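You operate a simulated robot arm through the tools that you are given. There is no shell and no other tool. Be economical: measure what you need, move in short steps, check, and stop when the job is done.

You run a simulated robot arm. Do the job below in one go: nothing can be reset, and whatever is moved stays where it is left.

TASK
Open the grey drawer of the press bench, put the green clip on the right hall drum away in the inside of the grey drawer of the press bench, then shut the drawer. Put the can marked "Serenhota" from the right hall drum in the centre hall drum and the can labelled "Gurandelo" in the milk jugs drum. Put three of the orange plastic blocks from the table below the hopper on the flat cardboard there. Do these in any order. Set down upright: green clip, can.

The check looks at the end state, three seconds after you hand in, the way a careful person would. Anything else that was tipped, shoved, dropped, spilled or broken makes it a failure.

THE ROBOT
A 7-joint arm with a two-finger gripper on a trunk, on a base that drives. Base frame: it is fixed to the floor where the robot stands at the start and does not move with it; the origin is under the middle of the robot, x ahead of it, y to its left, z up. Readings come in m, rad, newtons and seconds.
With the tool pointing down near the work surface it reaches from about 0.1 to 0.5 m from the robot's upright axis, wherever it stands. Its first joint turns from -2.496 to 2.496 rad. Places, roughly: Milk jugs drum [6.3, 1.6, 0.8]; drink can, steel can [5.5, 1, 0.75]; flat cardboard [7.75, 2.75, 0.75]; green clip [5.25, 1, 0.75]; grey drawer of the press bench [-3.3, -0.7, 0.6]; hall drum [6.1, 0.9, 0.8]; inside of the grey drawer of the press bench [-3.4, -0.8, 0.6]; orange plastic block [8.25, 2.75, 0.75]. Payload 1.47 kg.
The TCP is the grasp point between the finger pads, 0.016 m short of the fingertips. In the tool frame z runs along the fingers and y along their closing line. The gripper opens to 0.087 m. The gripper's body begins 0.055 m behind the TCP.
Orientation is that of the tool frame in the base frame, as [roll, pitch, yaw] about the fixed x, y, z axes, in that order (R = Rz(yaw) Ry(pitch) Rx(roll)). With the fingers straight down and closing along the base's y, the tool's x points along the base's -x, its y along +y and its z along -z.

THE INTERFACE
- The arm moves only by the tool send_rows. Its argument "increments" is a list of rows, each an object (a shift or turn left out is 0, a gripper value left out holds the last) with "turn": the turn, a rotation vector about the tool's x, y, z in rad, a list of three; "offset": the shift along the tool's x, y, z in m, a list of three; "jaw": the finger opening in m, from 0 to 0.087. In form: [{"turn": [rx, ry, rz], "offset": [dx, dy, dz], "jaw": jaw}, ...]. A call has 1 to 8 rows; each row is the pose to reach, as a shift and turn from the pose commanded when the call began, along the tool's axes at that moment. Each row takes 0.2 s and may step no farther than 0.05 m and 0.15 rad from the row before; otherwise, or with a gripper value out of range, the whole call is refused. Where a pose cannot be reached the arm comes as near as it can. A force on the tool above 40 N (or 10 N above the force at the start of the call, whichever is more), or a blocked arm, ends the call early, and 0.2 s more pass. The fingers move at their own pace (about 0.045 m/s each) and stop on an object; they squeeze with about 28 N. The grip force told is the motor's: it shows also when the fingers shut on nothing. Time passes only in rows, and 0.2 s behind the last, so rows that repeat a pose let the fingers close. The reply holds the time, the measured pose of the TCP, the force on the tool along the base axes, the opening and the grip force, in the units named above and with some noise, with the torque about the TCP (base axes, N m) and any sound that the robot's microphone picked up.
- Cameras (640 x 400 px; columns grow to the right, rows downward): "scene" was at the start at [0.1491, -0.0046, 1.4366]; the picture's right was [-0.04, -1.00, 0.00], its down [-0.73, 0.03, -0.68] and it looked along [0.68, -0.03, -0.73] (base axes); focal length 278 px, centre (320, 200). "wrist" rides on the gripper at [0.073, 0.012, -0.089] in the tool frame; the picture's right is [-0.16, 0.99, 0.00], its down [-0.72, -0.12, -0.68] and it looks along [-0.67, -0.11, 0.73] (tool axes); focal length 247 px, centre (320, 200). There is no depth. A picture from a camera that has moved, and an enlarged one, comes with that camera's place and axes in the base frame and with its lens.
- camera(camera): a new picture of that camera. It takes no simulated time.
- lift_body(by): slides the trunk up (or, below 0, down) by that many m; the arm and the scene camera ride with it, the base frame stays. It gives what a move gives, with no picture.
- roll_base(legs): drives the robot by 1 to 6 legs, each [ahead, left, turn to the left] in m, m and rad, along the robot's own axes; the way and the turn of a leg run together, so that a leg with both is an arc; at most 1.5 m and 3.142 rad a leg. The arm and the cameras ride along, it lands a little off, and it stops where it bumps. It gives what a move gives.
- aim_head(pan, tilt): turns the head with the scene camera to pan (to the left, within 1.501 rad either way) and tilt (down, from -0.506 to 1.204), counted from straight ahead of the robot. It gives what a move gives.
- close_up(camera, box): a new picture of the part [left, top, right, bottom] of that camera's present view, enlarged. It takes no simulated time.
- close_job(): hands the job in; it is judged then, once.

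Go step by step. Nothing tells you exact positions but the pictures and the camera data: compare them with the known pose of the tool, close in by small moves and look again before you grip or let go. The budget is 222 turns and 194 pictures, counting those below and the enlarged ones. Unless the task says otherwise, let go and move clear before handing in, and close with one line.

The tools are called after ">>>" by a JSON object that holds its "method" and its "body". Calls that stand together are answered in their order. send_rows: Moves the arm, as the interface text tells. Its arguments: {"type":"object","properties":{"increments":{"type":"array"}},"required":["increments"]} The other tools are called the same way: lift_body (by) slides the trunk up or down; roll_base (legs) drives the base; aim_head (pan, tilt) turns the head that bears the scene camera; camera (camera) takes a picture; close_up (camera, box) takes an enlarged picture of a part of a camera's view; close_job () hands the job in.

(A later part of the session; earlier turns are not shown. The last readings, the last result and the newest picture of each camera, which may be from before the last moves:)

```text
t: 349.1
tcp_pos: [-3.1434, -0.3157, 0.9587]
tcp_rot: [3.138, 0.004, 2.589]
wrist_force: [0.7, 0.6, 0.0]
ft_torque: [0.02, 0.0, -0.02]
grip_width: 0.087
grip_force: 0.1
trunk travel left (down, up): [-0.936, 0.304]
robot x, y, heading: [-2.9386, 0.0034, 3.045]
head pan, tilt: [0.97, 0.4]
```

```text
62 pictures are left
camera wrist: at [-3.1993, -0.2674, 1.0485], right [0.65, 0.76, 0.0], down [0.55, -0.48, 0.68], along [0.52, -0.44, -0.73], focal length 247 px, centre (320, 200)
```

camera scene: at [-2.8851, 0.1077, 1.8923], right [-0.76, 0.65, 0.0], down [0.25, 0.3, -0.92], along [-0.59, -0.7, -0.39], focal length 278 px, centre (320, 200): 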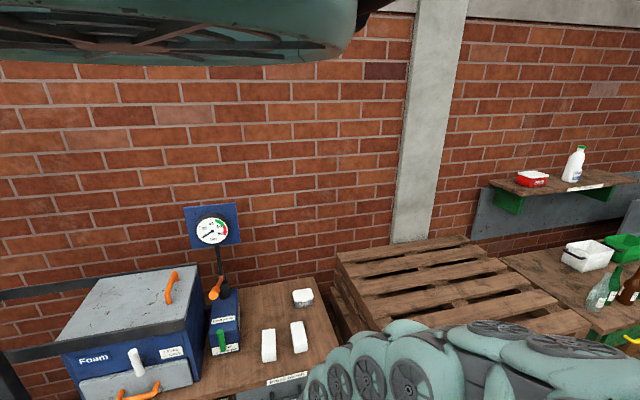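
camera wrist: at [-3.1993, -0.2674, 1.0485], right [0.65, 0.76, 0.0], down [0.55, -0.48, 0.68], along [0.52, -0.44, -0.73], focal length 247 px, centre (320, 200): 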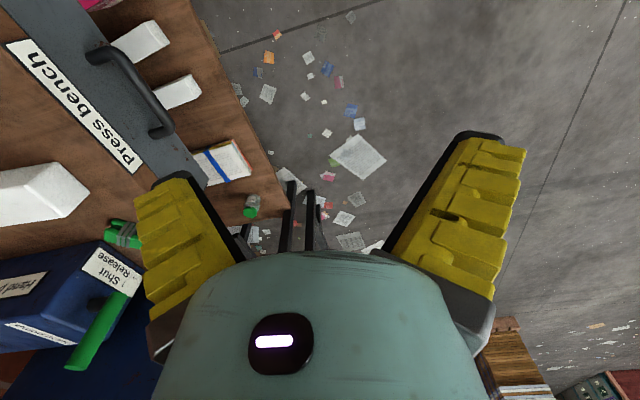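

The yaw is free here. The bar runs at about -0.33 rad, so the drawer pulls along u ≈ (0.325, 0.946), and the bar stands about 3 cm off the front. I'll align the tool across the bar and lean it back so the hand clears the bench top.

>>> {"method": "send_rows", "body": {"increments": [{"turn": [0, 0, -0.11], "jaw": 0.034}, {"turn": [0, 0, -0.22], "jaw": 0.034}, {"turn": [0, 0, -0.22], "jaw": 0.034}]}}

>>> {"method": "send_rows", "body": {"increments": [{"turn": [0.15, 0, 0]}, {"turn": [0.3, 0, 0]}, {"turn": [0.45, 0, 0]}]}}

>>> {"method": "camera", "body": {"camera": "wrist"}}

```text
t: 349.9
tcp_pos: [-3.1429, -0.3151, 0.9586]
tcp_rot: [3.138, 0.003, 2.809]
wrist_force: [0.3, -0.6, 0.1]
ft_torque: [-0.04, -0.01, -0.01]
grip_width: 0.0399
grip_force: 4.7
trunk travel left (down, up): [-0.936, 0.304]
robot x, y, heading: [-2.9379, 0.0025, 3.044]
head pan, tilt: [0.97, 0.4]
```

```text
t: 350.8
tcp_pos: [-3.2476, -0.3105, 0.958]
tcp_rot: [-2.795, 0.002, 2.506]
wrist_force: [0.4, 0.2, 0.5]
ft_torque: [0.01, 0.0, 0.0]
grip_width: 0.0402
grip_force: 3.8
out of reach, approached as far as the arm can: row 3
trunk travel left (down, up): [-0.936, 0.304]
robot x, y, heading: [-2.9405, 0.0084, 3.037]
head pan, tilt: [0.97, 0.4]
stopped in row 3: the arm was blocked; the commanded pose is now the measured one
```

```text
61 pictures are left
camera wrist: at [-3.282, -0.2337, 1.0386], right [0.68, 0.65, -0.34], down [0.65, -0.33, 0.68], along [0.33, -0.68, -0.65], focal length 247 px, centre (320, 200)
```

wrist: 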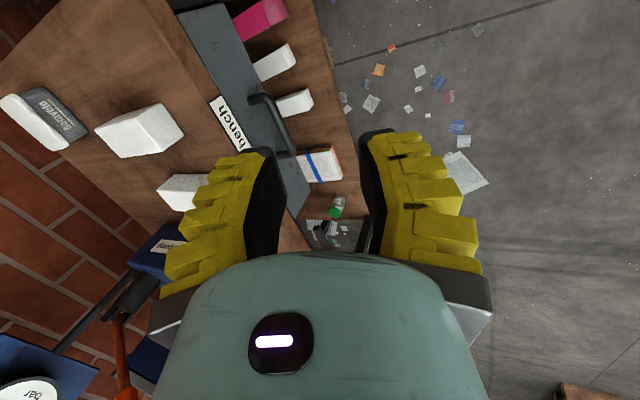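

The arm settled at yaw 2.51 with lean 0.35. Turning the base by 0.3 rad brings the closing line across the bar; then I'll move near the handle and check.

>>> {"method": "roll_base", "body": {"legs": [[0, 0, 0.3], [0.129, 0.081, 0]]}}

>>> {"method": "lift_body", "body": {"by": -0.17}}

>>> {"method": "camera", "body": {"camera": "wrist"}}

```text
t: 353.1
tcp_pos: [-3.2471, -0.4935, 0.9591]
tcp_rot: [-2.794, 0.005, 2.808]
wrist_force: [-0.4, 0.4, -0.2]
ft_torque: [0.01, 0.01, 0.0]
grip_width: 0.0398
grip_force: 4.1
trunk travel left (down, up): [-0.936, 0.304]
robot x, y, heading: [-3.0485, -0.102, -2.939]
head pan, tilt: [0.97, 0.4]
```

```text
t: 355.1
tcp_pos: [-3.2473, -0.4934, 0.7884]
tcp_rot: [-2.792, 0.004, 2.807]
wrist_force: [0.1, 0.3, 0.5]
ft_torque: [0.01, -0.01, 0.01]
grip_width: 0.04
grip_force: 4.5
trunk travel left (down, up): [-0.766, 0.474]
robot x, y, heading: [-3.046, -0.1033, -2.939]
head pan, tilt: [0.97, 0.4]
```

```text
60 pictures are left
camera wrist: at [-3.304, -0.4298, 0.8689], right [0.46, 0.82, -0.34], down [0.72, -0.12, 0.68], along [0.52, -0.55, -0.65], focal length 247 px, centre (320, 200)
```

wrist: 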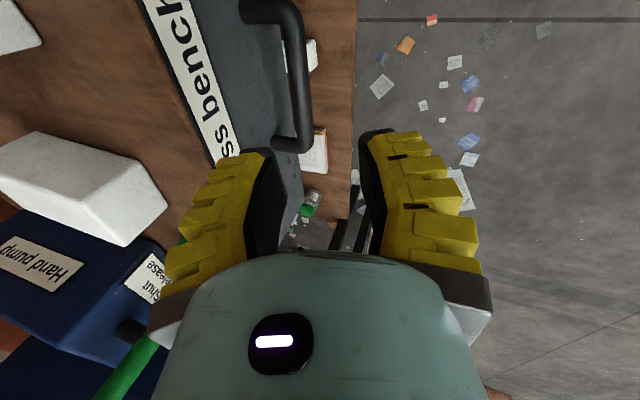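

The bar is lined up with the fingers, about 13 cm further along the tool axis and 2 cm toward the drawer. I'll step in with small base and trunk moves so one finger goes behind the bar.

>>> {"method": "roll_base", "body": {"legs": [[0.0236, 0.0406, 0]]}}

>>> {"method": "send_rows", "body": {"increments": [{"jaw": 0.046}, {"jaw": 0.046}]}}

>>> {"method": "lift_body", "body": {"by": -0.06}}

>>> {"method": "camera", "body": {"camera": "wrist"}}

```text
t: 356.0
tcp_pos: [-3.2622, -0.537, 0.7892]
tcp_rot: [-2.793, 0.005, 2.808]
wrist_force: [-0.2, -0.7, -0.6]
ft_torque: [-0.02, -0.01, 0.01]
grip_width: 0.0402
grip_force: 4.5
trunk travel left (down, up): [-0.766, 0.474]
robot x, y, heading: [-3.0582, -0.1503, -2.938]
head pan, tilt: [0.97, 0.4]
```

```text
t: 356.6
tcp_pos: [-3.2626, -0.5375, 0.7882]
tcp_rot: [-2.794, 0.005, 2.805]
wrist_force: [0.9, -0.7, -0.3]
ft_torque: [-0.01, 0.01, -0.03]
grip_width: 0.0517
grip_force: 4.1
trunk travel left (down, up): [-0.766, 0.474]
robot x, y, heading: [-3.0615, -0.1473, -2.944]
head pan, tilt: [0.97, 0.4]
```

```text
t: 357.6
tcp_pos: [-3.2626, -0.5381, 0.7292]
tcp_rot: [-2.793, 0.005, 2.808]
wrist_force: [0.5, -0.9, -0.6]
ft_torque: [0.03, 0.0, -0.02]
grip_width: 0.0514
grip_force: 4.3
trunk travel left (down, up): [-0.706, 0.534]
robot x, y, heading: [-3.0595, -0.1494, -2.943]
head pan, tilt: [0.97, 0.4]
```

```text
59 pictures are left
camera wrist: at [-3.3182, -0.4739, 0.809], right [0.46, 0.82, -0.34], down [0.72, -0.12, 0.68], along [0.52, -0.55, -0.65], focal length 247 px, centre (320, 200)
```

wrist: 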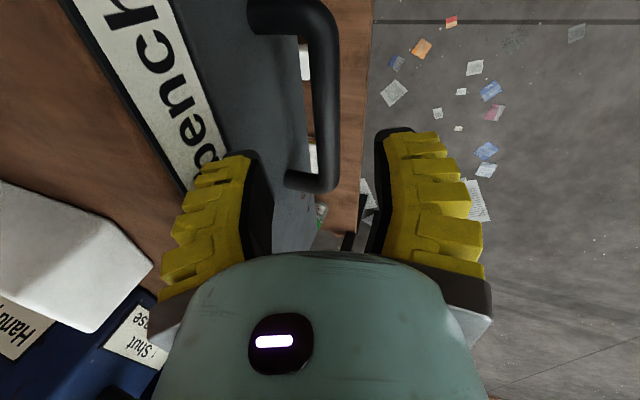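

The bar is centred in the finger gap. I'll narrow the opening slightly, move in 2 cm, and lower with the inner finger behind the bar.

>>> {"method": "send_rows", "body": {"increments": [{"jaw": 0.03}, {"jaw": 0.03}]}}

>>> {"method": "roll_base", "body": {"legs": [[0.009, 0.016, 0]]}}

>>> {"method": "lift_body", "body": {"by": -0.03}}

>>> {"method": "camera", "body": {"camera": "wrist"}}

```text
t: 358.2
tcp_pos: [-3.2627, -0.5383, 0.7293]
tcp_rot: [-2.794, 0.005, 2.806]
wrist_force: [-0.2, -0.1, -0.4]
ft_torque: [0.02, 0.0, 0.03]
grip_width: 0.0363
grip_force: 4.7
trunk travel left (down, up): [-0.706, 0.534]
robot x, y, heading: [-3.0593, -0.1467, -2.943]
head pan, tilt: [0.97, 0.4]
```

```text
t: 358.9
tcp_pos: [-3.2664, -0.5507, 0.7277]
tcp_rot: [-2.794, 0.005, 2.809]
wrist_force: [5.1, 15.0, 9.7]
ft_torque: [-0.37, 0.3, -0.22]
grip_width: 0.0297
grip_force: 0.5
trunk travel left (down, up): [-0.706, 0.534]
robot x, y, heading: [-3.0625, -0.1614, -2.941]
head pan, tilt: [0.97, 0.4]
```

```text
t: 359.7
tcp_pos: [-3.2681, -0.5544, 0.6988]
tcp_rot: [-2.795, 0.005, 2.805]
wrist_force: [1.4, 4.3, 2.7]
ft_torque: [-0.1, 0.06, -0.04]
grip_width: 0.0341
grip_force: 3.5
trunk travel left (down, up): [-0.676, 0.564]
robot x, y, heading: [-3.0671, -0.1599, -2.942]
head pan, tilt: [0.97, 0.4]
```

```text
58 pictures are left
camera wrist: at [-3.3238, -0.4901, 0.7784], right [0.46, 0.82, -0.34], down [0.72, -0.12, 0.68], along [0.52, -0.55, -0.65], focal length 247 px, centre (320, 200)
```

wrist: 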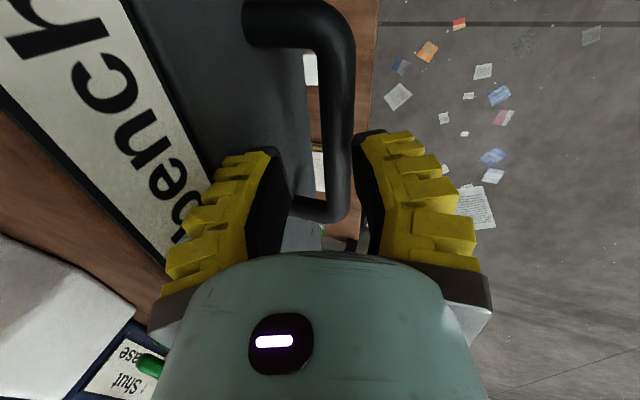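

The bar is between the fingers but near its end. I'll slide 3.5 cm along the bar toward its middle, then lower the rest.

>>> {"method": "roll_base", "body": {"legs": [[0.033, -0.018, 0]]}}

>>> {"method": "lift_body", "body": {"by": -0.022}}

>>> {"method": "camera", "body": {"camera": "wrist"}}

```text
t: 360.6
tcp_pos: [-3.301, -0.5396, 0.6971]
tcp_rot: [-2.797, 0.005, 2.806]
wrist_force: [9.9, 13.4, 5.5]
ft_torque: [-0.4, 0.33, -0.04]
grip_width: 0.0312
grip_force: 1.4
trunk travel left (down, up): [-0.676, 0.564]
robot x, y, heading: [-3.1033, -0.1528, -2.94]
head pan, tilt: [0.97, 0.4]
```

```text
t: 361.2
tcp_pos: [-3.3015, -0.5394, 0.6752]
tcp_rot: [-2.799, 0.004, 2.805]
wrist_force: [8.8, 14.8, 10.9]
ft_torque: [-0.5, 0.34, -0.17]
grip_width: 0.0266
grip_force: 0.7
trunk travel left (down, up): [-0.654, 0.586]
robot x, y, heading: [-3.1022, -0.1507, -2.938]
head pan, tilt: [0.97, 0.4]
```

```text
57 pictures are left
camera wrist: at [-3.3577, -0.4756, 0.7553], right [0.46, 0.82, -0.33], down [0.72, -0.13, 0.68], along [0.52, -0.55, -0.65], focal length 247 px, centre (320, 200)
```

wrist: 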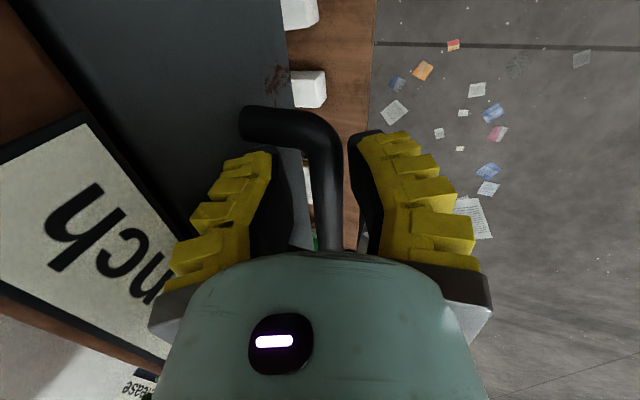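

The bar now runs centrally between the pads. I'll close on it.

>>> {"method": "send_rows", "body": {"increments": [{"jaw": 0.0}, {"jaw": 0.0}, {"jaw": 0.0}]}}

>>> {"method": "camera", "body": {"camera": "wrist"}}

```text
t: 362.1
tcp_pos: [-3.3022, -0.5381, 0.674]
tcp_rot: [-2.801, 0.003, 2.803]
wrist_force: [9.5, 20.1, 14.4]
ft_torque: [0.06, -0.46, -0.67]
grip_width: 0.0087
grip_force: 30.0
trunk travel left (down, up): [-0.654, 0.586]
robot x, y, heading: [-3.0997, -0.153, -2.938]
head pan, tilt: [0.97, 0.4]
```

```text
56 pictures are left
camera wrist: at [-3.3569, -0.474, 0.7551], right [0.46, 0.82, -0.33], down [0.72, -0.13, 0.68], along [0.52, -0.55, -0.65], focal length 247 px, centre (320, 200)
```

wrist: 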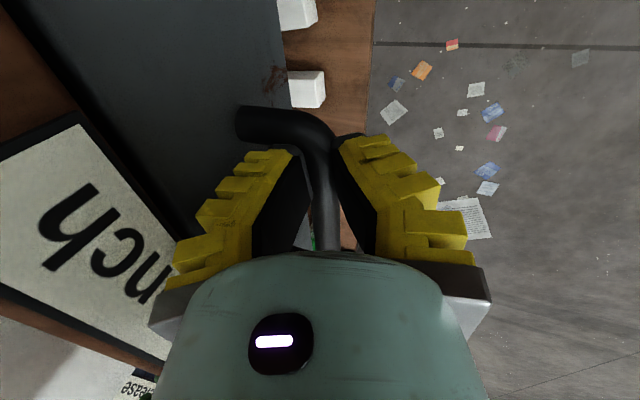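

Gripped (about 9 mm). Now a first short pull of 6 cm along the drawer's opening direction using the base.

>>> {"method": "roll_base", "body": {"legs": [[-0.03, -0.052, 0]]}}

>>> {"method": "camera", "body": {"camera": "wrist"}}

```text
t: 363.0
tcp_pos: [-3.2809, -0.4908, 0.6789]
tcp_rot: [-2.792, 0.009, 2.807]
wrist_force: [7.8, -4.1, 26.6]
ft_torque: [-0.23, 0.0, 0.18]
grip_width: 0.0061
grip_force: 28.9
trunk travel left (down, up): [-0.654, 0.586]
robot x, y, heading: [-3.0809, -0.0971, -2.94]
head pan, tilt: [0.97, 0.4]
```

```text
55 pictures are left
camera wrist: at [-3.3375, -0.4276, 0.758], right [0.46, 0.82, -0.34], down [0.72, -0.12, 0.69], along [0.52, -0.56, -0.64], focal length 247 px, centre (320, 200)
```

wrist: 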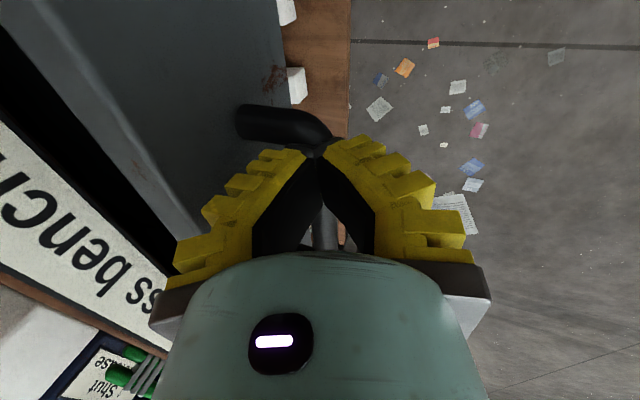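

The drawer is sliding open. Continuing the pull.

>>> {"method": "roll_base", "body": {"legs": [[-0.038, -0.07, 0]]}}

>>> {"method": "camera", "body": {"camera": "wrist"}}

```text
t: 364.1
tcp_pos: [-3.2631, -0.4068, 0.675]
tcp_rot: [-2.797, -0.002, 2.803]
wrist_force: [-0.9, -0.7, 0.1]
ft_torque: [-0.06, -0.02, -0.03]
grip_width: 0.0
grip_force: 28.0
trunk travel left (down, up): [-0.654, 0.586]
robot x, y, heading: [-3.058, -0.0157, -2.941]
head pan, tilt: [0.97, 0.4]
```

```text
54 pictures are left
camera wrist: at [-3.3184, -0.3439, 0.7561], right [0.46, 0.82, -0.33], down [0.72, -0.13, 0.68], along [0.52, -0.55, -0.65], focal length 247 px, centre (320, 200)
```

wrist: 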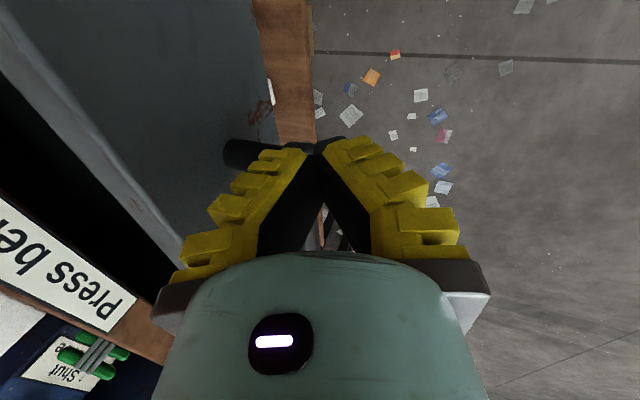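

The bar slipped from the fingertips after the drawer opened about 9 cm. I'll raise, move over the gap, and pull the drawer from inside its front panel with closed fingers.

>>> {"method": "lift_body", "body": {"by": 0.065}}

>>> {"method": "roll_base", "body": {"legs": [[0.071, 0.118, 0]]}}

>>> {"method": "camera", "body": {"camera": "wrist"}}

```text
t: 365.1
tcp_pos: [-3.2632, -0.4075, 0.742]
tcp_rot: [-2.797, -0.002, 2.804]
wrist_force: [-0.4, -0.1, 0.3]
ft_torque: [0.01, 0.04, -0.02]
grip_width: 0.0002
grip_force: 28.0
trunk travel left (down, up): [-0.719, 0.521]
robot x, y, heading: [-3.0603, -0.0165, -2.942]
head pan, tilt: [0.97, 0.4]
```

```text
t: 366.4
tcp_pos: [-3.3084, -0.5385, 0.7412]
tcp_rot: [-2.798, -0.003, 2.804]
wrist_force: [0.4, -0.8, 0.3]
ft_torque: [-0.01, 0.01, 0.04]
grip_width: 0.0
grip_force: 27.6
trunk travel left (down, up): [-0.719, 0.521]
robot x, y, heading: [-3.1015, -0.1486, -2.937]
head pan, tilt: [0.97, 0.4]
```

```text
53 pictures are left
camera wrist: at [-3.3633, -0.4748, 0.8218], right [0.46, 0.83, -0.33], down [0.72, -0.13, 0.68], along [0.52, -0.55, -0.65], focal length 247 px, centre (320, 200)
```

wrist: 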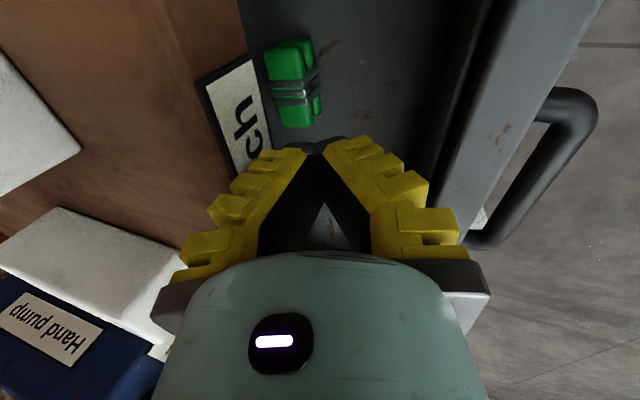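

The drawer is open about 11 cm, and there is already another green clip inside at the back. I'll dip the closed fingers into the gap and pull the front panel out farther.

>>> {"method": "lift_body", "body": {"by": -0.055}}

>>> {"method": "roll_base", "body": {"legs": [[-0.08, -0.13, 0]]}}

>>> {"method": "camera", "body": {"camera": "wrist"}}

```text
t: 367.4
tcp_pos: [-3.3074, -0.539, 0.687]
tcp_rot: [-2.797, -0.002, 2.805]
wrist_force: [-0.3, 0.4, -0.6]
ft_torque: [0.0, 0.02, 0.02]
grip_width: 0.0
grip_force: 27.9
trunk travel left (down, up): [-0.664, 0.576]
robot x, y, heading: [-3.1081, -0.149, -2.937]
head pan, tilt: [0.97, 0.4]
```

```text
t: 368.8
tcp_pos: [-3.2563, -0.3995, 0.6878]
tcp_rot: [-2.796, 0.0, 2.807]
wrist_force: [9.7, -6.2, 18.0]
ft_torque: [0.95, -0.21, -0.62]
grip_width: 0.0001
grip_force: 28.4
trunk travel left (down, up): [-0.664, 0.576]
robot x, y, heading: [-3.0565, -0.0046, -2.937]
head pan, tilt: [0.97, 0.4]
```

```text
52 pictures are left
camera wrist: at [-3.3116, -0.3352, 0.7674], right [0.46, 0.82, -0.34], down [0.72, -0.12, 0.68], along [0.52, -0.55, -0.65], focal length 247 px, centre (320, 200)
```

wrist: 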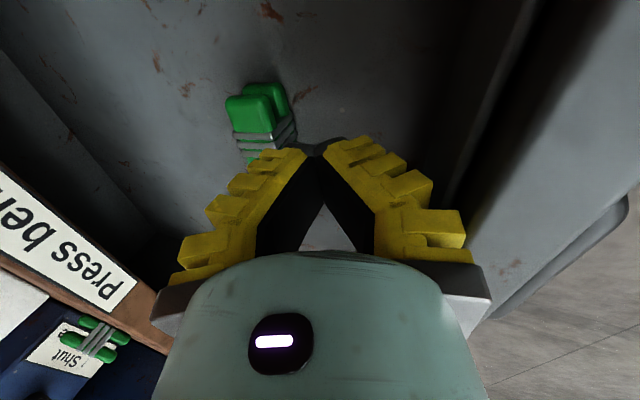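

The drawer is now about 25 cm open, with the existing clip riding inside. I'll rise, square up the tool, and go fetch the parked clip.

>>> {"method": "lift_body", "body": {"by": 0.25}}

>>> {"method": "send_rows", "body": {"increments": [{"turn": [-0.12, 0, 0], "jaw": 0.08}, {"turn": [-0.24, 0, 0]}, {"turn": [-0.345, 0, 0]}]}}

>>> {"method": "send_rows", "body": {"increments": [{"turn": [0, 0, 0.14]}, {"turn": [0, 0, 0.28]}, {"turn": [0, 0, 0.42]}, {"turn": [0, 0, 0.56]}, {"turn": [0, 0, 0.7]}, {"turn": [0, 0, 0.82]}, {"turn": [0, 0, 0.93]}]}}

>>> {"method": "camera", "body": {"camera": "wrist"}}

```text
t: 371.4
tcp_pos: [-3.2585, -0.3957, 0.9356]
tcp_rot: [-2.799, -0.002, 2.803]
wrist_force: [0.2, 0.2, -0.1]
ft_torque: [0.0, -0.02, 0.0]
grip_width: 0.0
grip_force: 28.5
trunk travel left (down, up): [-0.914, 0.326]
robot x, y, heading: [-3.0542, -0.005, -2.939]
head pan, tilt: [0.97, 0.4]
```

```text
t: 372.2
tcp_pos: [-3.2595, -0.3999, 0.9398]
tcp_rot: [-3.137, -0.002, 2.806]
wrist_force: [-0.5, -2.3, 1.0]
ft_torque: [0.12, -0.06, 0.02]
grip_width: 0.0818
grip_force: 1.7
trunk travel left (down, up): [-0.914, 0.326]
robot x, y, heading: [-3.0527, -0.0035, -2.937]
head pan, tilt: [0.97, 0.4]
```

```text
t: 373.8
tcp_pos: [-3.2586, -0.395, 0.9358]
tcp_rot: [3.141, -0.001, 1.873]
wrist_force: [0.3, -0.1, -0.5]
ft_torque: [-0.04, 0.03, 0.01]
grip_width: 0.0818
grip_force: 1.4
trunk travel left (down, up): [-0.914, 0.326]
robot x, y, heading: [-3.0534, -0.0038, -2.943]
head pan, tilt: [0.97, 0.4]
```

```text
51 pictures are left
camera wrist: at [-3.2691, -0.3223, 1.0259], right [0.99, 0.14, 0.0], down [0.11, -0.73, 0.68], along [0.1, -0.67, -0.73], focal length 247 px, centre (320, 200)
```

wrist: 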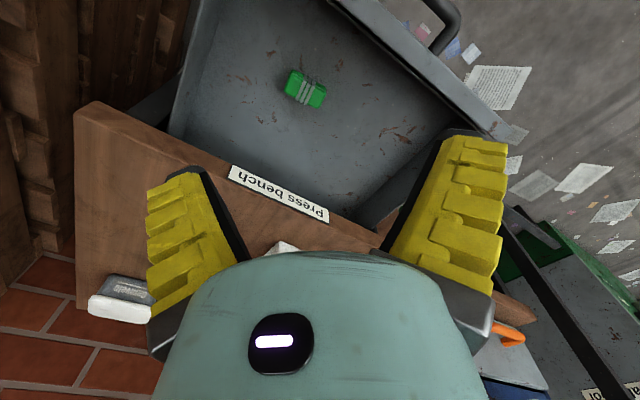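

Our clip must be approached from the right of the open drawer. I'll raise, turn, and drive around the drawer's corner to reach the parked clip.

>>> {"method": "lift_body", "body": {"by": 0.17}}

>>> {"method": "roll_base", "body": {"legs": [[0, 0, -0.563], [-0.298, -0.058, 0], [-0.13, 0.41, 0]]}}

>>> {"method": "send_rows", "body": {"increments": [{"turn": [0, 0, -0.14]}, {"turn": [0, 0, -0.28]}, {"turn": [0, 0, -0.42]}, {"turn": [0, 0, -0.57]}]}}

>>> {"method": "camera", "body": {"camera": "wrist"}}

```text
t: 375.7
tcp_pos: [-3.2579, -0.3952, 1.1057]
tcp_rot: [-3.138, 0.0, 1.874]
wrist_force: [0.2, 0.4, -0.1]
ft_torque: [-0.02, -0.01, 0.02]
grip_width: 0.0819
grip_force: 1.3
trunk travel left (down, up): [-1.084, 0.156]
robot x, y, heading: [-3.0592, -0.0031, -2.935]
head pan, tilt: [0.97, 0.4]
```

```text
t: 381.4
tcp_pos: [-3.1565, -0.6977, 1.1063]
tcp_rot: [-3.139, -0.002, 1.323]
wrist_force: [1.1, 0.9, -0.2]
ft_torque: [0.0, -0.02, 0.02]
grip_width: 0.0816
grip_force: 1.3
trunk travel left (down, up): [-1.084, 0.156]
robot x, y, heading: [-2.7746, -0.4748, 2.792]
head pan, tilt: [0.97, 0.4]
```

```text
t: 382.4
tcp_pos: [-3.1567, -0.6976, 1.1067]
tcp_rot: [-3.14, -0.002, 1.895]
wrist_force: [0.6, 0.4, -0.4]
ft_torque: [0.03, 0.0, 0.0]
grip_width: 0.0817
grip_force: 1.6
trunk travel left (down, up): [-1.084, 0.156]
robot x, y, heading: [-2.7761, -0.473, 2.796]
head pan, tilt: [0.97, 0.4]
```

```text
50 pictures are left
camera wrist: at [-3.1689, -0.6247, 1.196], right [0.99, 0.17, 0.0], down [0.12, -0.72, 0.68], along [0.11, -0.67, -0.73], focal length 247 px, centre (320, 200)
```

wrist: 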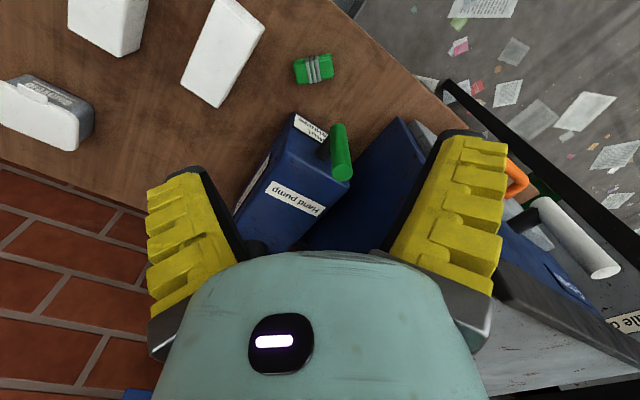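

The clip stands where I left it, aligned with the fingers. I'll shift the base 3 cm and lower.

>>> {"method": "roll_base", "body": {"legs": [[-0.009, 0.033, 0]]}}

>>> {"method": "lift_body", "body": {"by": -0.23}}

>>> {"method": "camera", "body": {"camera": "wrist"}}

```text
t: 383.3
tcp_pos: [-3.1578, -0.7306, 1.1053]
tcp_rot: [3.141, -0.002, 1.893]
wrist_force: [-0.1, 0.1, -0.2]
ft_torque: [-0.02, 0.02, 0.0]
grip_width: 0.0819
grip_force: 1.1
trunk travel left (down, up): [-1.084, 0.156]
robot x, y, heading: [-2.7759, -0.5056, 2.79]
head pan, tilt: [0.97, 0.4]
```

```text
t: 385.7
tcp_pos: [-3.1584, -0.7313, 0.8753]
tcp_rot: [3.141, -0.002, 1.892]
wrist_force: [-0.5, 0.1, -0.2]
ft_torque: [0.02, -0.04, 0.0]
grip_width: 0.0817
grip_force: 1.5
trunk travel left (down, up): [-0.854, 0.386]
robot x, y, heading: [-2.7784, -0.5051, 2.793]
head pan, tilt: [0.97, 0.4]
```

```text
49 pictures are left
camera wrist: at [-3.1709, -0.6582, 0.9659], right [0.99, 0.16, 0.0], down [0.12, -0.72, 0.68], along [0.11, -0.67, -0.73], focal length 247 px, centre (320, 200)
```

wrist: 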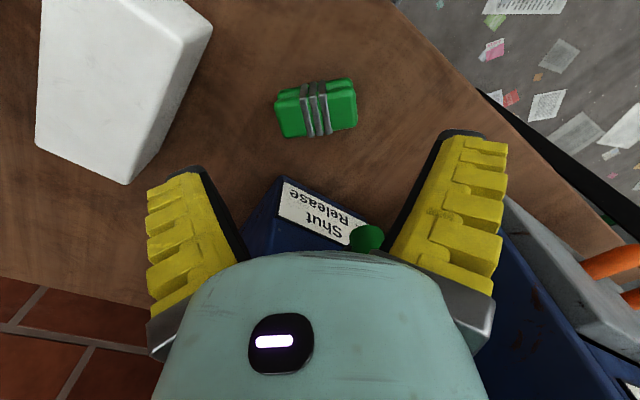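

Centred. Lowering the last 9.5 cm and gripping.

>>> {"method": "lift_body", "body": {"by": -0.093}}

>>> {"method": "send_rows", "body": {"increments": [{"jaw": 0.065}, {"jaw": 0.055}, {"jaw": 0.045}, {"jaw": 0.045}, {"jaw": 0.045}]}}

>>> {"method": "camera", "body": {"camera": "wrist"}}

```text
t: 387.0
tcp_pos: [-3.1586, -0.7318, 0.7825]
tcp_rot: [-3.141, -0.001, 1.894]
wrist_force: [0.2, -0.4, -0.6]
ft_torque: [0.01, -0.01, -0.02]
grip_width: 0.0816
grip_force: 1.0
trunk travel left (down, up): [-0.761, 0.479]
robot x, y, heading: [-2.7831, -0.5033, 2.795]
head pan, tilt: [0.97, 0.4]
```

```text
t: 388.2
tcp_pos: [-3.1588, -0.7317, 0.7831]
tcp_rot: [3.14, -0.001, 1.893]
wrist_force: [0.4, 0.4, 0.2]
ft_torque: [0.0, 0.01, 0.03]
grip_width: 0.0595
grip_force: 27.7
trunk travel left (down, up): [-0.761, 0.479]
robot x, y, heading: [-2.7809, -0.5049, 2.796]
head pan, tilt: [0.97, 0.4]
```

```text
48 pictures are left
camera wrist: at [-3.1708, -0.6582, 0.8728], right [0.99, 0.16, 0.0], down [0.12, -0.72, 0.68], along [0.11, -0.67, -0.73], focal length 247 px, centre (320, 200)
```

wrist: 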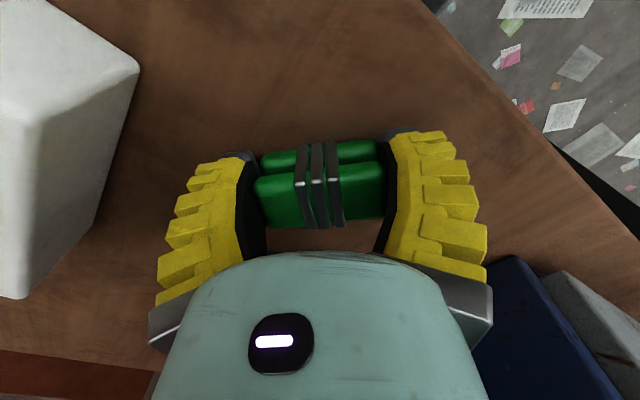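

The clip is gripped again. I'll lift it and carry it over the open drawer, beside the clip that's already there.

>>> {"method": "lift_body", "body": {"by": 0.2}}

>>> {"method": "roll_base", "body": {"legs": [[0.075, -0.22, 0]]}}

>>> {"method": "camera", "body": {"camera": "wrist"}}

```text
t: 390.4
tcp_pos: [-3.1579, -0.7313, 0.9835]
tcp_rot: [3.141, -0.001, 1.893]
wrist_force: [0.1, -0.4, -0.4]
ft_torque: [0.01, 0.0, 0.0]
grip_width: 0.0593
grip_force: 27.8
trunk travel left (down, up): [-0.961, 0.279]
robot x, y, heading: [-2.7849, -0.5049, 2.792]
head pan, tilt: [0.97, 0.4]
```

```text
t: 392.1
tcp_pos: [-3.1525, -0.4979, 0.9825]
tcp_rot: [-3.141, -0.001, 1.896]
wrist_force: [-0.4, -0.1, -0.5]
ft_torque: [0.01, -0.02, 0.01]
grip_width: 0.0592
grip_force: 28.0
trunk travel left (down, up): [-0.961, 0.279]
robot x, y, heading: [-2.7753, -0.2713, 2.794]
head pan, tilt: [0.97, 0.4]
```

```text
47 pictures are left
camera wrist: at [-3.1648, -0.4252, 1.0728], right [0.99, 0.17, 0.0], down [0.12, -0.72, 0.68], along [0.11, -0.67, -0.73], focal length 247 px, centre (320, 200)
```

wrist: 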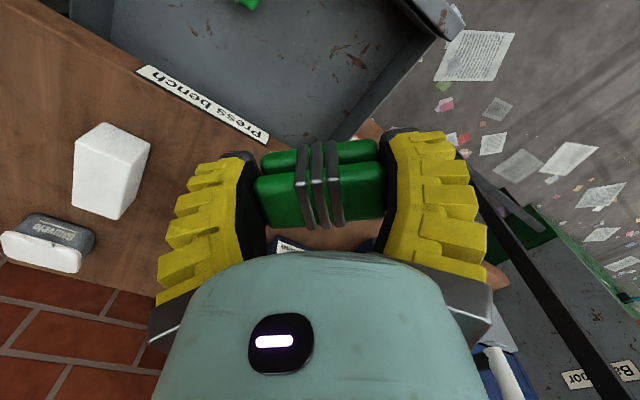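

The spot below is inside the drawer, clear of the other clip and the walls. I'll shift 1.2 cm away from the other clip and lower.

>>> {"method": "send_rows", "body": {"increments": [{"offset": [0, 0.012, 0]}]}}

>>> {"method": "lift_body", "body": {"by": -0.28}}

>>> {"method": "camera", "body": {"camera": "wrist"}}

```text
t: 392.5
tcp_pos: [-3.1404, -0.4949, 0.9823]
tcp_rot: [-3.141, -0.002, 1.895]
wrist_force: [-0.3, -0.9, -0.4]
ft_torque: [-0.01, 0.02, -0.01]
grip_width: 0.0594
grip_force: 27.7
trunk travel left (down, up): [-0.961, 0.279]
robot x, y, heading: [-2.7763, -0.2708, 2.792]
head pan, tilt: [0.97, 0.4]
```

```text
t: 395.3
tcp_pos: [-3.1409, -0.4936, 0.7028]
tcp_rot: [3.141, -0.003, 1.896]
wrist_force: [0.4, 0.1, 0.6]
ft_torque: [-0.03, 0.02, 0.02]
grip_width: 0.0592
grip_force: 27.4
trunk travel left (down, up): [-0.681, 0.559]
robot x, y, heading: [-2.7738, -0.2709, 2.794]
head pan, tilt: [0.97, 0.4]
```

```text
46 pictures are left
camera wrist: at [-3.1539, -0.4216, 0.7925], right [0.99, 0.17, 0.0], down [0.12, -0.72, 0.68], along [0.11, -0.67, -0.73], focal length 247 px, centre (320, 200)
```

wrist: 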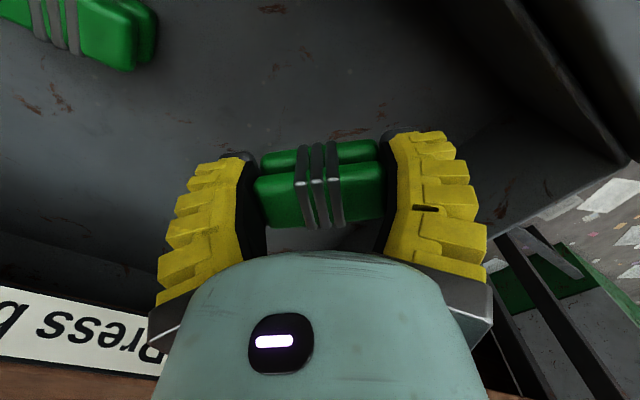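

Inside the drawer with space all around. Lowering in small steps to contact.

>>> {"method": "lift_body", "body": {"by": -0.03}}

>>> {"method": "lift_body", "body": {"by": -0.015}}

>>> {"method": "lift_body", "body": {"by": -0.012}}

>>> {"method": "camera", "body": {"camera": "wrist"}}

```text
t: 396.1
tcp_pos: [-3.1423, -0.4943, 0.6715]
tcp_rot: [-3.141, -0.001, 1.896]
wrist_force: [-0.7, -0.7, 0.3]
ft_torque: [-0.01, -0.02, -0.05]
grip_width: 0.0593
grip_force: 27.7
trunk travel left (down, up): [-0.651, 0.589]
robot x, y, heading: [-2.7757, -0.2707, 2.798]
head pan, tilt: [0.97, 0.4]
```

```text
t: 396.7
tcp_pos: [-3.141, -0.4934, 0.6584]
tcp_rot: [-3.14, -0.001, 1.896]
wrist_force: [0.4, -0.3, -1.2]
ft_torque: [0.0, 0.01, 0.02]
grip_width: 0.0593
grip_force: 27.9
trunk travel left (down, up): [-0.636, 0.604]
robot x, y, heading: [-2.7754, -0.2701, 2.797]
head pan, tilt: [0.97, 0.4]
```

```text
t: 397.3
tcp_pos: [-3.1409, -0.496, 0.6446]
tcp_rot: [-3.141, -0.001, 1.896]
wrist_force: [0.1, -1.0, -0.7]
ft_torque: [-0.01, -0.03, 0.01]
grip_width: 0.0592
grip_force: 27.7
trunk travel left (down, up): [-0.624, 0.616]
robot x, y, heading: [-2.7747, -0.2721, 2.793]
head pan, tilt: [0.97, 0.4]
```

```text
45 pictures are left
camera wrist: at [-3.154, -0.4216, 0.7354], right [0.99, 0.17, 0.0], down [0.12, -0.72, 0.68], along [0.11, -0.67, -0.73], focal length 247 px, centre (320, 200)
```

wrist: 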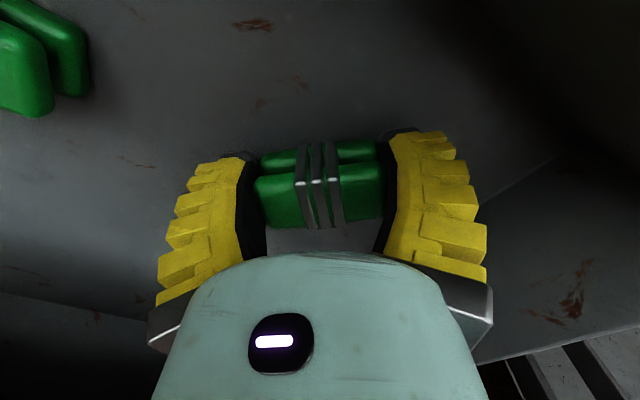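

Nearly there; continuing down in 1 cm steps.

>>> {"method": "lift_body", "body": {"by": -0.01}}

>>> {"method": "lift_body", "body": {"by": -0.008}}

```text
t: 397.9
tcp_pos: [-3.1441, -0.497, 0.6374]
tcp_rot: [-3.139, 0.001, 1.894]
wrist_force: [1.4, -2.4, 21.5]
ft_torque: [-0.05, -0.02, -0.02]
grip_width: 0.0612
grip_force: 27.9
trunk travel left (down, up): [-0.614, 0.626]
robot x, y, heading: [-2.7741, -0.2709, 2.799]
head pan, tilt: [0.97, 0.4]
```

```text
t: 398.3
tcp_pos: [-3.1447, -0.4992, 0.6321]
tcp_rot: [-3.137, 0.002, 1.893]
wrist_force: [-0.1, -0.1, 18.0]
ft_torque: [0.19, -0.55, -0.01]
grip_width: 0.0627
grip_force: 28.0
trunk travel left (down, up): [-0.608, 0.632]
robot x, y, heading: [-2.7747, -0.2719, 2.791]
head pan, tilt: [0.97, 0.4]
stopped: the force on the tool passed its limit at 53 N (the readings are from after the stop); the commanded pose is now the measured one
```

Contact. Relieving slightly, opening and rising.

>>> {"method": "lift_body", "body": {"by": 0.004}}

>>> {"method": "send_rows", "body": {"increments": [{"jaw": 0.065}, {"jaw": 0.072}, {"jaw": 0.08}, {"jaw": 0.08}]}}

>>> {"method": "lift_body", "body": {"by": 0.12}}

>>> {"method": "camera", "body": {"camera": "wrist"}}

```text
t: 398.9
tcp_pos: [-3.1415, -0.4959, 0.6349]
tcp_rot: [-3.138, 0.0, 1.895]
wrist_force: [-0.2, -0.5, -0.7]
ft_torque: [0.0, 0.0, -0.02]
grip_width: 0.0628
grip_force: 28.1
trunk travel left (down, up): [-0.612, 0.628]
robot x, y, heading: [-2.7713, -0.2694, 2.798]
head pan, tilt: [0.97, 0.4]
```

```text
t: 399.9
tcp_pos: [-3.1408, -0.4962, 0.6358]
tcp_rot: [-3.14, 0.0, 1.895]
wrist_force: [0.1, -0.4, 0.0]
ft_torque: [-0.05, 0.03, 0.0]
grip_width: 0.0818
grip_force: 1.0
trunk travel left (down, up): [-0.612, 0.628]
robot x, y, heading: [-2.7726, -0.2711, 2.794]
head pan, tilt: [0.97, 0.4]
```

```text
t: 401.4
tcp_pos: [-3.141, -0.4966, 0.7551]
tcp_rot: [-3.138, 0.001, 1.897]
wrist_force: [0.4, 0.5, 0.2]
ft_torque: [0.0, -0.04, 0.02]
grip_width: 0.0818
grip_force: 1.4
trunk travel left (down, up): [-0.732, 0.508]
robot x, y, heading: [-2.773, -0.2711, 2.793]
head pan, tilt: [0.97, 0.4]
```

```text
44 pictures are left
camera wrist: at [-3.1539, -0.4229, 0.8447], right [0.99, 0.17, 0.0], down [0.12, -0.72, 0.68], along [0.11, -0.67, -0.73], focal length 247 px, centre (320, 200)
```

wrist: 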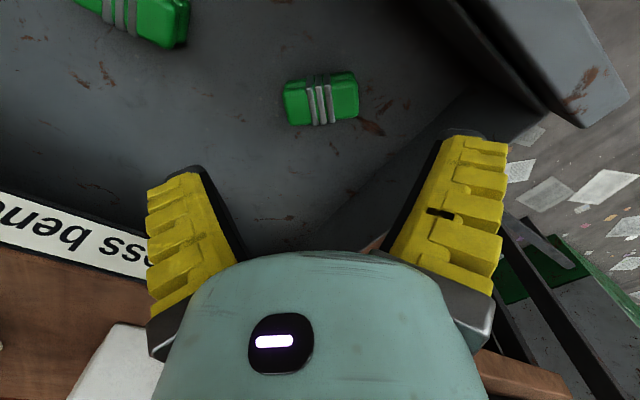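

Our clip stands in the drawer beside the other one. Now I'll rise, move in front of the drawer and push it shut with closed fingers at the handle.

>>> {"method": "lift_body", "body": {"by": 0.08}}

>>> {"method": "roll_base", "body": {"legs": [[0.11, -0.24, 0]]}}

>>> {"method": "send_rows", "body": {"increments": [{"jaw": 0.0}, {"jaw": 0.0}, {"jaw": 0.0}, {"jaw": 0.0}, {"jaw": 0.0}]}}

>>> {"method": "camera", "body": {"camera": "wrist"}}

```text
t: 402.5
tcp_pos: [-3.1411, -0.4964, 0.8352]
tcp_rot: [-3.14, 0.0, 1.894]
wrist_force: [0.1, -0.2, 0.2]
ft_torque: [0.01, 0.03, 0.0]
grip_width: 0.0819
grip_force: 1.4
trunk travel left (down, up): [-0.812, 0.428]
robot x, y, heading: [-2.7766, -0.2674, 2.8]
head pan, tilt: [0.97, 0.4]
```

```text
t: 404.4
tcp_pos: [-3.1633, -0.2382, 0.8349]
tcp_rot: [-3.14, -0.001, 1.903]
wrist_force: [0.2, 0.0, 0.6]
ft_torque: [-0.01, 0.02, -0.01]
grip_width: 0.0818
grip_force: 0.8
trunk travel left (down, up): [-0.812, 0.428]
robot x, y, heading: [-2.7978, -0.0099, 2.805]
head pan, tilt: [0.97, 0.4]
```

```text
t: 405.6
tcp_pos: [-3.1638, -0.2388, 0.8354]
tcp_rot: [-3.14, 0.0, 1.903]
wrist_force: [-0.1, 0.6, 0.6]
ft_torque: [0.0, 0.03, 0.01]
grip_width: 0.0
grip_force: 19.1
trunk travel left (down, up): [-0.812, 0.428]
robot x, y, heading: [-2.798, -0.0089, 2.805]
head pan, tilt: [0.97, 0.4]
```

```text
43 pictures are left
camera wrist: at [-3.176, -0.1647, 0.9248], right [0.99, 0.17, 0.0], down [0.13, -0.72, 0.68], along [0.12, -0.67, -0.73], focal length 247 px, centre (320, 200)
```

wrist: 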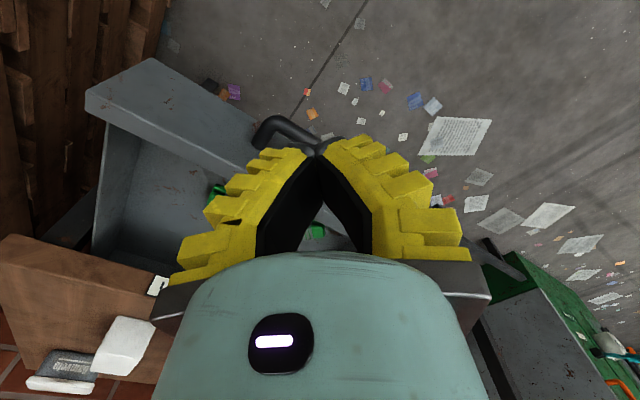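

The tool is just in front of the handle. I'll lower to handle height and push toward the bench.

>>> {"method": "lift_body", "body": {"by": -0.165}}

>>> {"method": "roll_base", "body": {"legs": [[0, 0.22, 0]]}}

>>> {"method": "camera", "body": {"camera": "wrist"}}

```text
t: 407.5
tcp_pos: [-3.1638, -0.2387, 0.6714]
tcp_rot: [-3.141, 0.0, 1.902]
wrist_force: [-0.4, -0.4, 0.1]
ft_torque: [0.0, 0.0, -0.01]
grip_width: 0.0001
grip_force: 27.9
trunk travel left (down, up): [-0.647, 0.593]
robot x, y, heading: [-2.7984, -0.0084, 2.801]
head pan, tilt: [0.97, 0.4]
```

```text
t: 409.2
tcp_pos: [-3.2346, -0.4409, 0.6712]
tcp_rot: [-3.139, 0.001, 1.901]
wrist_force: [-0.3, -0.1, 0.1]
ft_torque: [0.02, -0.01, -0.03]
grip_width: 0.0
grip_force: 27.9
trunk travel left (down, up): [-0.647, 0.593]
robot x, y, heading: [-2.867, -0.2125, 2.799]
head pan, tilt: [0.97, 0.4]
```

```text
42 pictures are left
camera wrist: at [-3.2483, -0.3671, 0.7599], right [0.99, 0.17, 0.0], down [0.13, -0.72, 0.68], along [0.11, -0.67, -0.73], focal length 247 px, centre (320, 200)
```

wrist: 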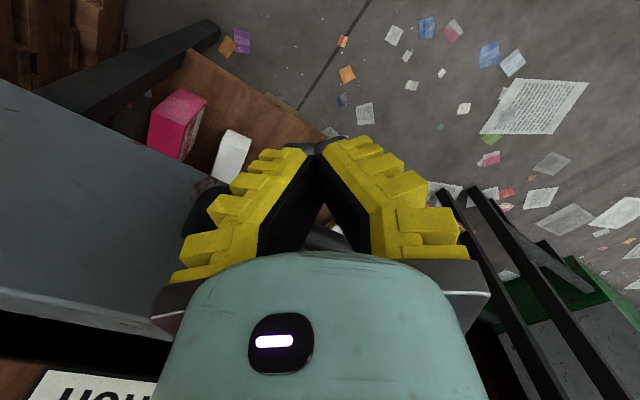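

The drawer is following, about 10 cm left. Pushing on.

>>> {"method": "roll_base", "body": {"legs": [[0, 0.085, 0]]}}

>>> {"method": "camera", "body": {"camera": "wrist"}}

```text
t: 410.2
tcp_pos: [-3.2638, -0.521, 0.6695]
tcp_rot: [-3.139, 0.002, 1.899]
wrist_force: [0.6, 0.6, -1.0]
ft_torque: [-0.06, 0.03, -0.02]
grip_width: 0.0001
grip_force: 28.3
trunk travel left (down, up): [-0.647, 0.593]
robot x, y, heading: [-2.8978, -0.2953, 2.8]
head pan, tilt: [0.97, 0.4]
```

```text
41 pictures are left
camera wrist: at [-3.2769, -0.4469, 0.7596], right [0.99, 0.17, 0.0], down [0.13, -0.72, 0.68], along [0.11, -0.67, -0.73], focal length 247 px, centre (320, 200)
```

wrist: 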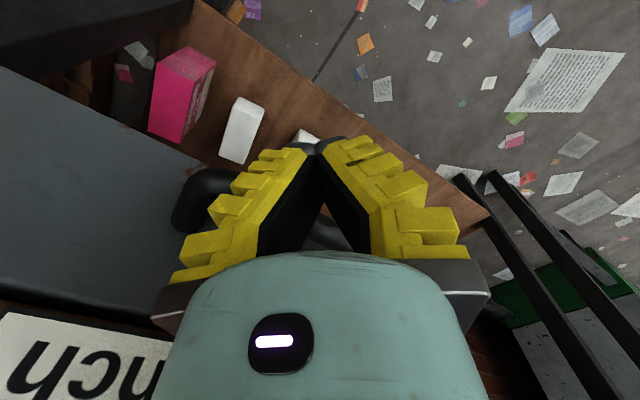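

Almost closed. Two more small pushes, then I'll back off and look.

>>> {"method": "roll_base", "body": {"legs": [[0, 0.015, 0]]}}

>>> {"method": "roll_base", "body": {"legs": [[0, 0.012, 0]]}}

>>> {"method": "camera", "body": {"camera": "wrist"}}

```text
t: 411.2
tcp_pos: [-3.2627, -0.5193, 0.6664]
tcp_rot: [3.121, -0.023, 1.893]
wrist_force: [4.2, 9.7, 8.6]
ft_torque: [-0.16, 0.16, -0.11]
grip_width: 0.0
grip_force: 27.1
trunk travel left (down, up): [-0.647, 0.593]
robot x, y, heading: [-2.901, -0.3087, 2.794]
head pan, tilt: [0.97, 0.4]
stopped in leg 1: the force on the tool passed its limit at 42 N (the readings are from after the stop); the commanded pose is now the measured one
```

```text
t: 412.0
tcp_pos: [-3.2629, -0.5193, 0.6642]
tcp_rot: [3.106, -0.043, 1.89]
wrist_force: [3.1, 9.8, 8.5]
ft_torque: [-0.16, 0.15, -0.15]
grip_width: 0.0
grip_force: 27.1
trunk travel left (down, up): [-0.647, 0.593]
robot x, y, heading: [-2.903, -0.3138, 2.794]
head pan, tilt: [0.97, 0.4]
stopped in leg 1: the force on the tool passed its limit at 52 N (the readings are from after the stop); the commanded pose is now the measured one
```

```text
40 pictures are left
camera wrist: at [-3.2776, -0.4518, 0.7573], right [0.99, 0.16, 0.03], down [0.1, -0.76, 0.64], along [0.12, -0.63, -0.76], focal length 247 px, centre (320, 200)
```

wrist: 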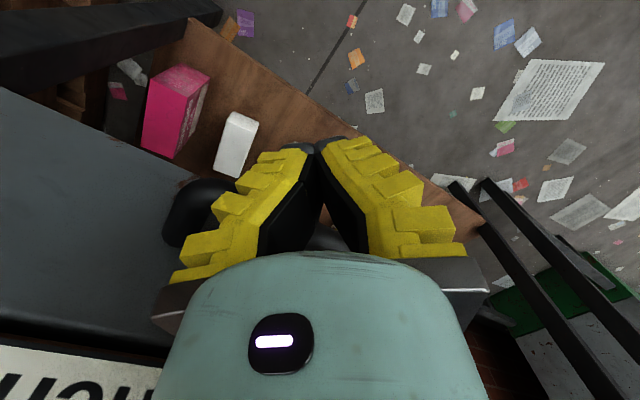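

It stopped moving. I'll back off and look to see whether the drawer is really shut.

>>> {"method": "roll_base", "body": {"legs": [[0, -0.15, 0]]}}

>>> {"method": "lift_body", "body": {"by": 0.25}}

>>> {"method": "camera", "body": {"camera": "wrist"}}

```text
t: 413.3
tcp_pos: [-3.213, -0.3848, 0.6651]
tcp_rot: [3.11, -0.037, 1.893]
wrist_force: [0.7, -0.2, -0.6]
ft_torque: [-0.02, -0.01, 0.0]
grip_width: 0.0001
grip_force: 27.7
trunk travel left (down, up): [-0.647, 0.593]
robot x, y, heading: [-2.8581, -0.1734, 2.797]
head pan, tilt: [0.97, 0.4]
```

```text
t: 415.9
tcp_pos: [-3.2132, -0.3844, 0.9159]
tcp_rot: [3.109, -0.036, 1.892]
wrist_force: [0.4, 0.5, -0.3]
ft_torque: [-0.03, 0.01, 0.03]
grip_width: 0.0001
grip_force: 27.8
trunk travel left (down, up): [-0.897, 0.343]
robot x, y, heading: [-2.8513, -0.1705, 2.803]
head pan, tilt: [0.97, 0.4]
```

```text
39 pictures are left
camera wrist: at [-3.2275, -0.3153, 1.0079], right [0.99, 0.16, 0.03], down [0.11, -0.75, 0.65], along [0.12, -0.64, -0.76], focal length 247 px, centre (320, 200)
```

wrist: 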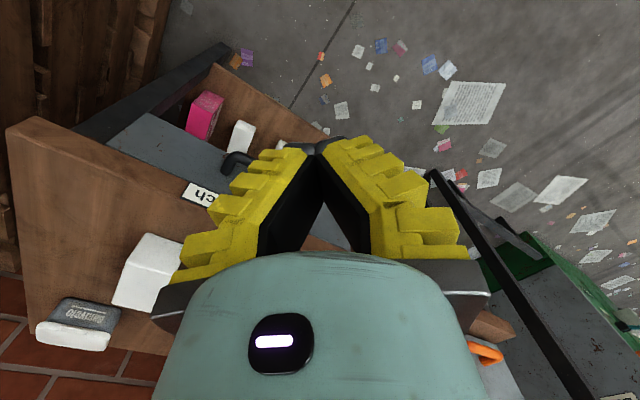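

>>> {"method": "close_up", "body": {"camera": "wrist", "box": [60, 80, 280, 230]}}

```text
2.67 times, centred on (170, 155) of wrist
camera zoom: at [-3.2275, -0.3153, 1.0079], right [0.99, 0.16, 0.03], down [0.11, -0.75, 0.65], along [0.12, -0.64, -0.76], focal length 659 px, centre (720, 320)
```

zoom: 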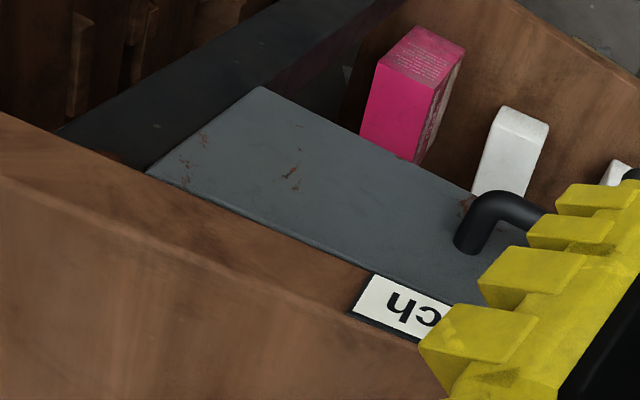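

It looks nearly flush, but I want to check for a remaining gap from a steeper angle.

>>> {"method": "roll_base", "body": {"legs": [[0.0, 0.13, 0]]}}

>>> {"method": "close_up", "body": {"camera": "wrist", "box": [120, 0, 400, 170]}}

```text
t: 417.2
tcp_pos: [-3.2566, -0.5056, 0.9153]
tcp_rot: [3.11, -0.038, 1.894]
wrist_force: [1.2, -0.6, 0.2]
ft_torque: [0.03, 0.0, -0.01]
grip_width: 0.0
grip_force: 28.2
trunk travel left (down, up): [-0.897, 0.343]
robot x, y, heading: [-2.8945, -0.2954, 2.798]
head pan, tilt: [0.97, 0.4]
```

```text
2.29 times, centred on (260, 85) of wrist
camera zoom: at [-3.2713, -0.4368, 1.0079], right [0.99, 0.16, 0.03], down [0.11, -0.75, 0.65], along [0.12, -0.64, -0.76], focal length 564 px, centre (457, 463)
```

zoom: 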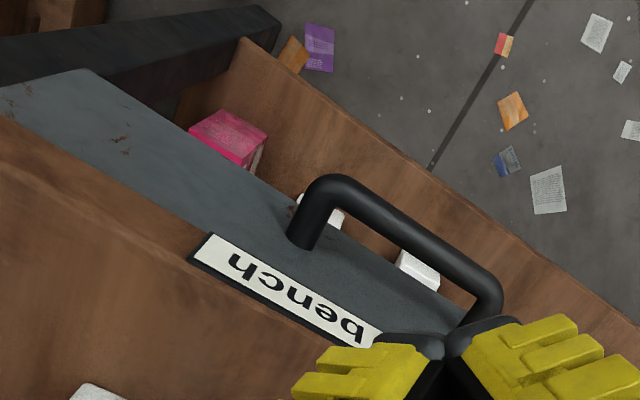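

No gap is visible: the drawer is shut with the clip inside. Now I'll raise the arm and drive back toward the hopper table for the blocks, turning to face east on the way.

>>> {"method": "lift_body", "body": {"by": 0.28}}

>>> {"method": "roll_base", "body": {"legs": [[-0.283, -0.68, 0], [-1.164, -0.309, 0], [0, 0, -2.5]]}}

```text
t: 420.0
tcp_pos: [-3.2575, -0.5068, 1.1951]
tcp_rot: [3.109, -0.039, 1.895]
wrist_force: [0.8, 0.5, 0.1]
ft_torque: [-0.01, 0.0, 0.04]
grip_width: 0.0
grip_force: 27.9
trunk travel left (down, up): [-1.177, 0.063]
robot x, y, heading: [-2.8959, -0.2957, 2.796]
head pan, tilt: [0.97, 0.4]
```

```text
t: 435.7
tcp_pos: [-1.0296, 0.535, 1.1946]
tcp_rot: [3.11, -0.037, -0.605]
wrist_force: [-0.6, 0.4, -0.3]
ft_torque: [0.03, 0.03, -0.03]
grip_width: 0.0001
grip_force: 27.6
trunk travel left (down, up): [-1.177, 0.063]
robot x, y, heading: [-1.1876, 0.1493, 0.296]
head pan, tilt: [0.97, 0.4]
```

On course. Continuing past the start point to the gap by the pink cabinet.

>>> {"method": "roll_base", "body": {"legs": [[1.298, -0.5, 0], [1.229, -0.427, 0], [1.298, -0.03, 0], [0.4165, 1.023, 0]]}}

```text
t: 460.3
tcp_pos: [3.0998, 1.872, 1.195]
tcp_rot: [3.111, -0.036, -0.658]
wrist_force: [0.1, -0.4, 0.3]
ft_torque: [0.03, 0.0, -0.04]
grip_width: 0.0
grip_force: 27.8
trunk travel left (down, up): [-1.177, 0.063]
robot x, y, heading: [2.9187, 1.4968, 0.25]
head pan, tilt: [0.97, 0.4]
```

Continuing around the three drums and along the conveyor toward the hopper end.

>>> {"method": "roll_base", "body": {"legs": [[0.351, 1.252, 0], [0.634, 0.664, 0], [1.197, -0.77, 0], [0.796, -0.926, 0], [0.95, -0.58, 0]]}}

>>> {"method": "camera", "body": {"camera": "scene"}}

```text
t: 489.1
tcp_pos: [7.016, 2.6053, 1.1946]
tcp_rot: [3.111, -0.036, -0.626]
wrist_force: [-0.6, -0.7, 0.8]
ft_torque: [0.0, 0.01, 0.0]
grip_width: 0.0
grip_force: 28.7
trunk travel left (down, up): [-1.177, 0.063]
robot x, y, heading: [6.8479, 2.2236, 0.277]
head pan, tilt: [0.97, 0.4]
```

```text
36 pictures are left
camera scene: at [6.943, 2.3302, 1.8758], right [0.95, -0.31, 0.0], down [-0.12, -0.37, -0.92], along [0.29, 0.87, -0.39], focal length 278 px, centre (320, 200)
```

scene: 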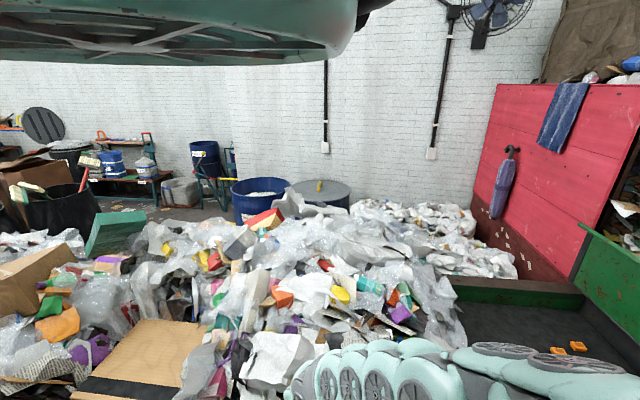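

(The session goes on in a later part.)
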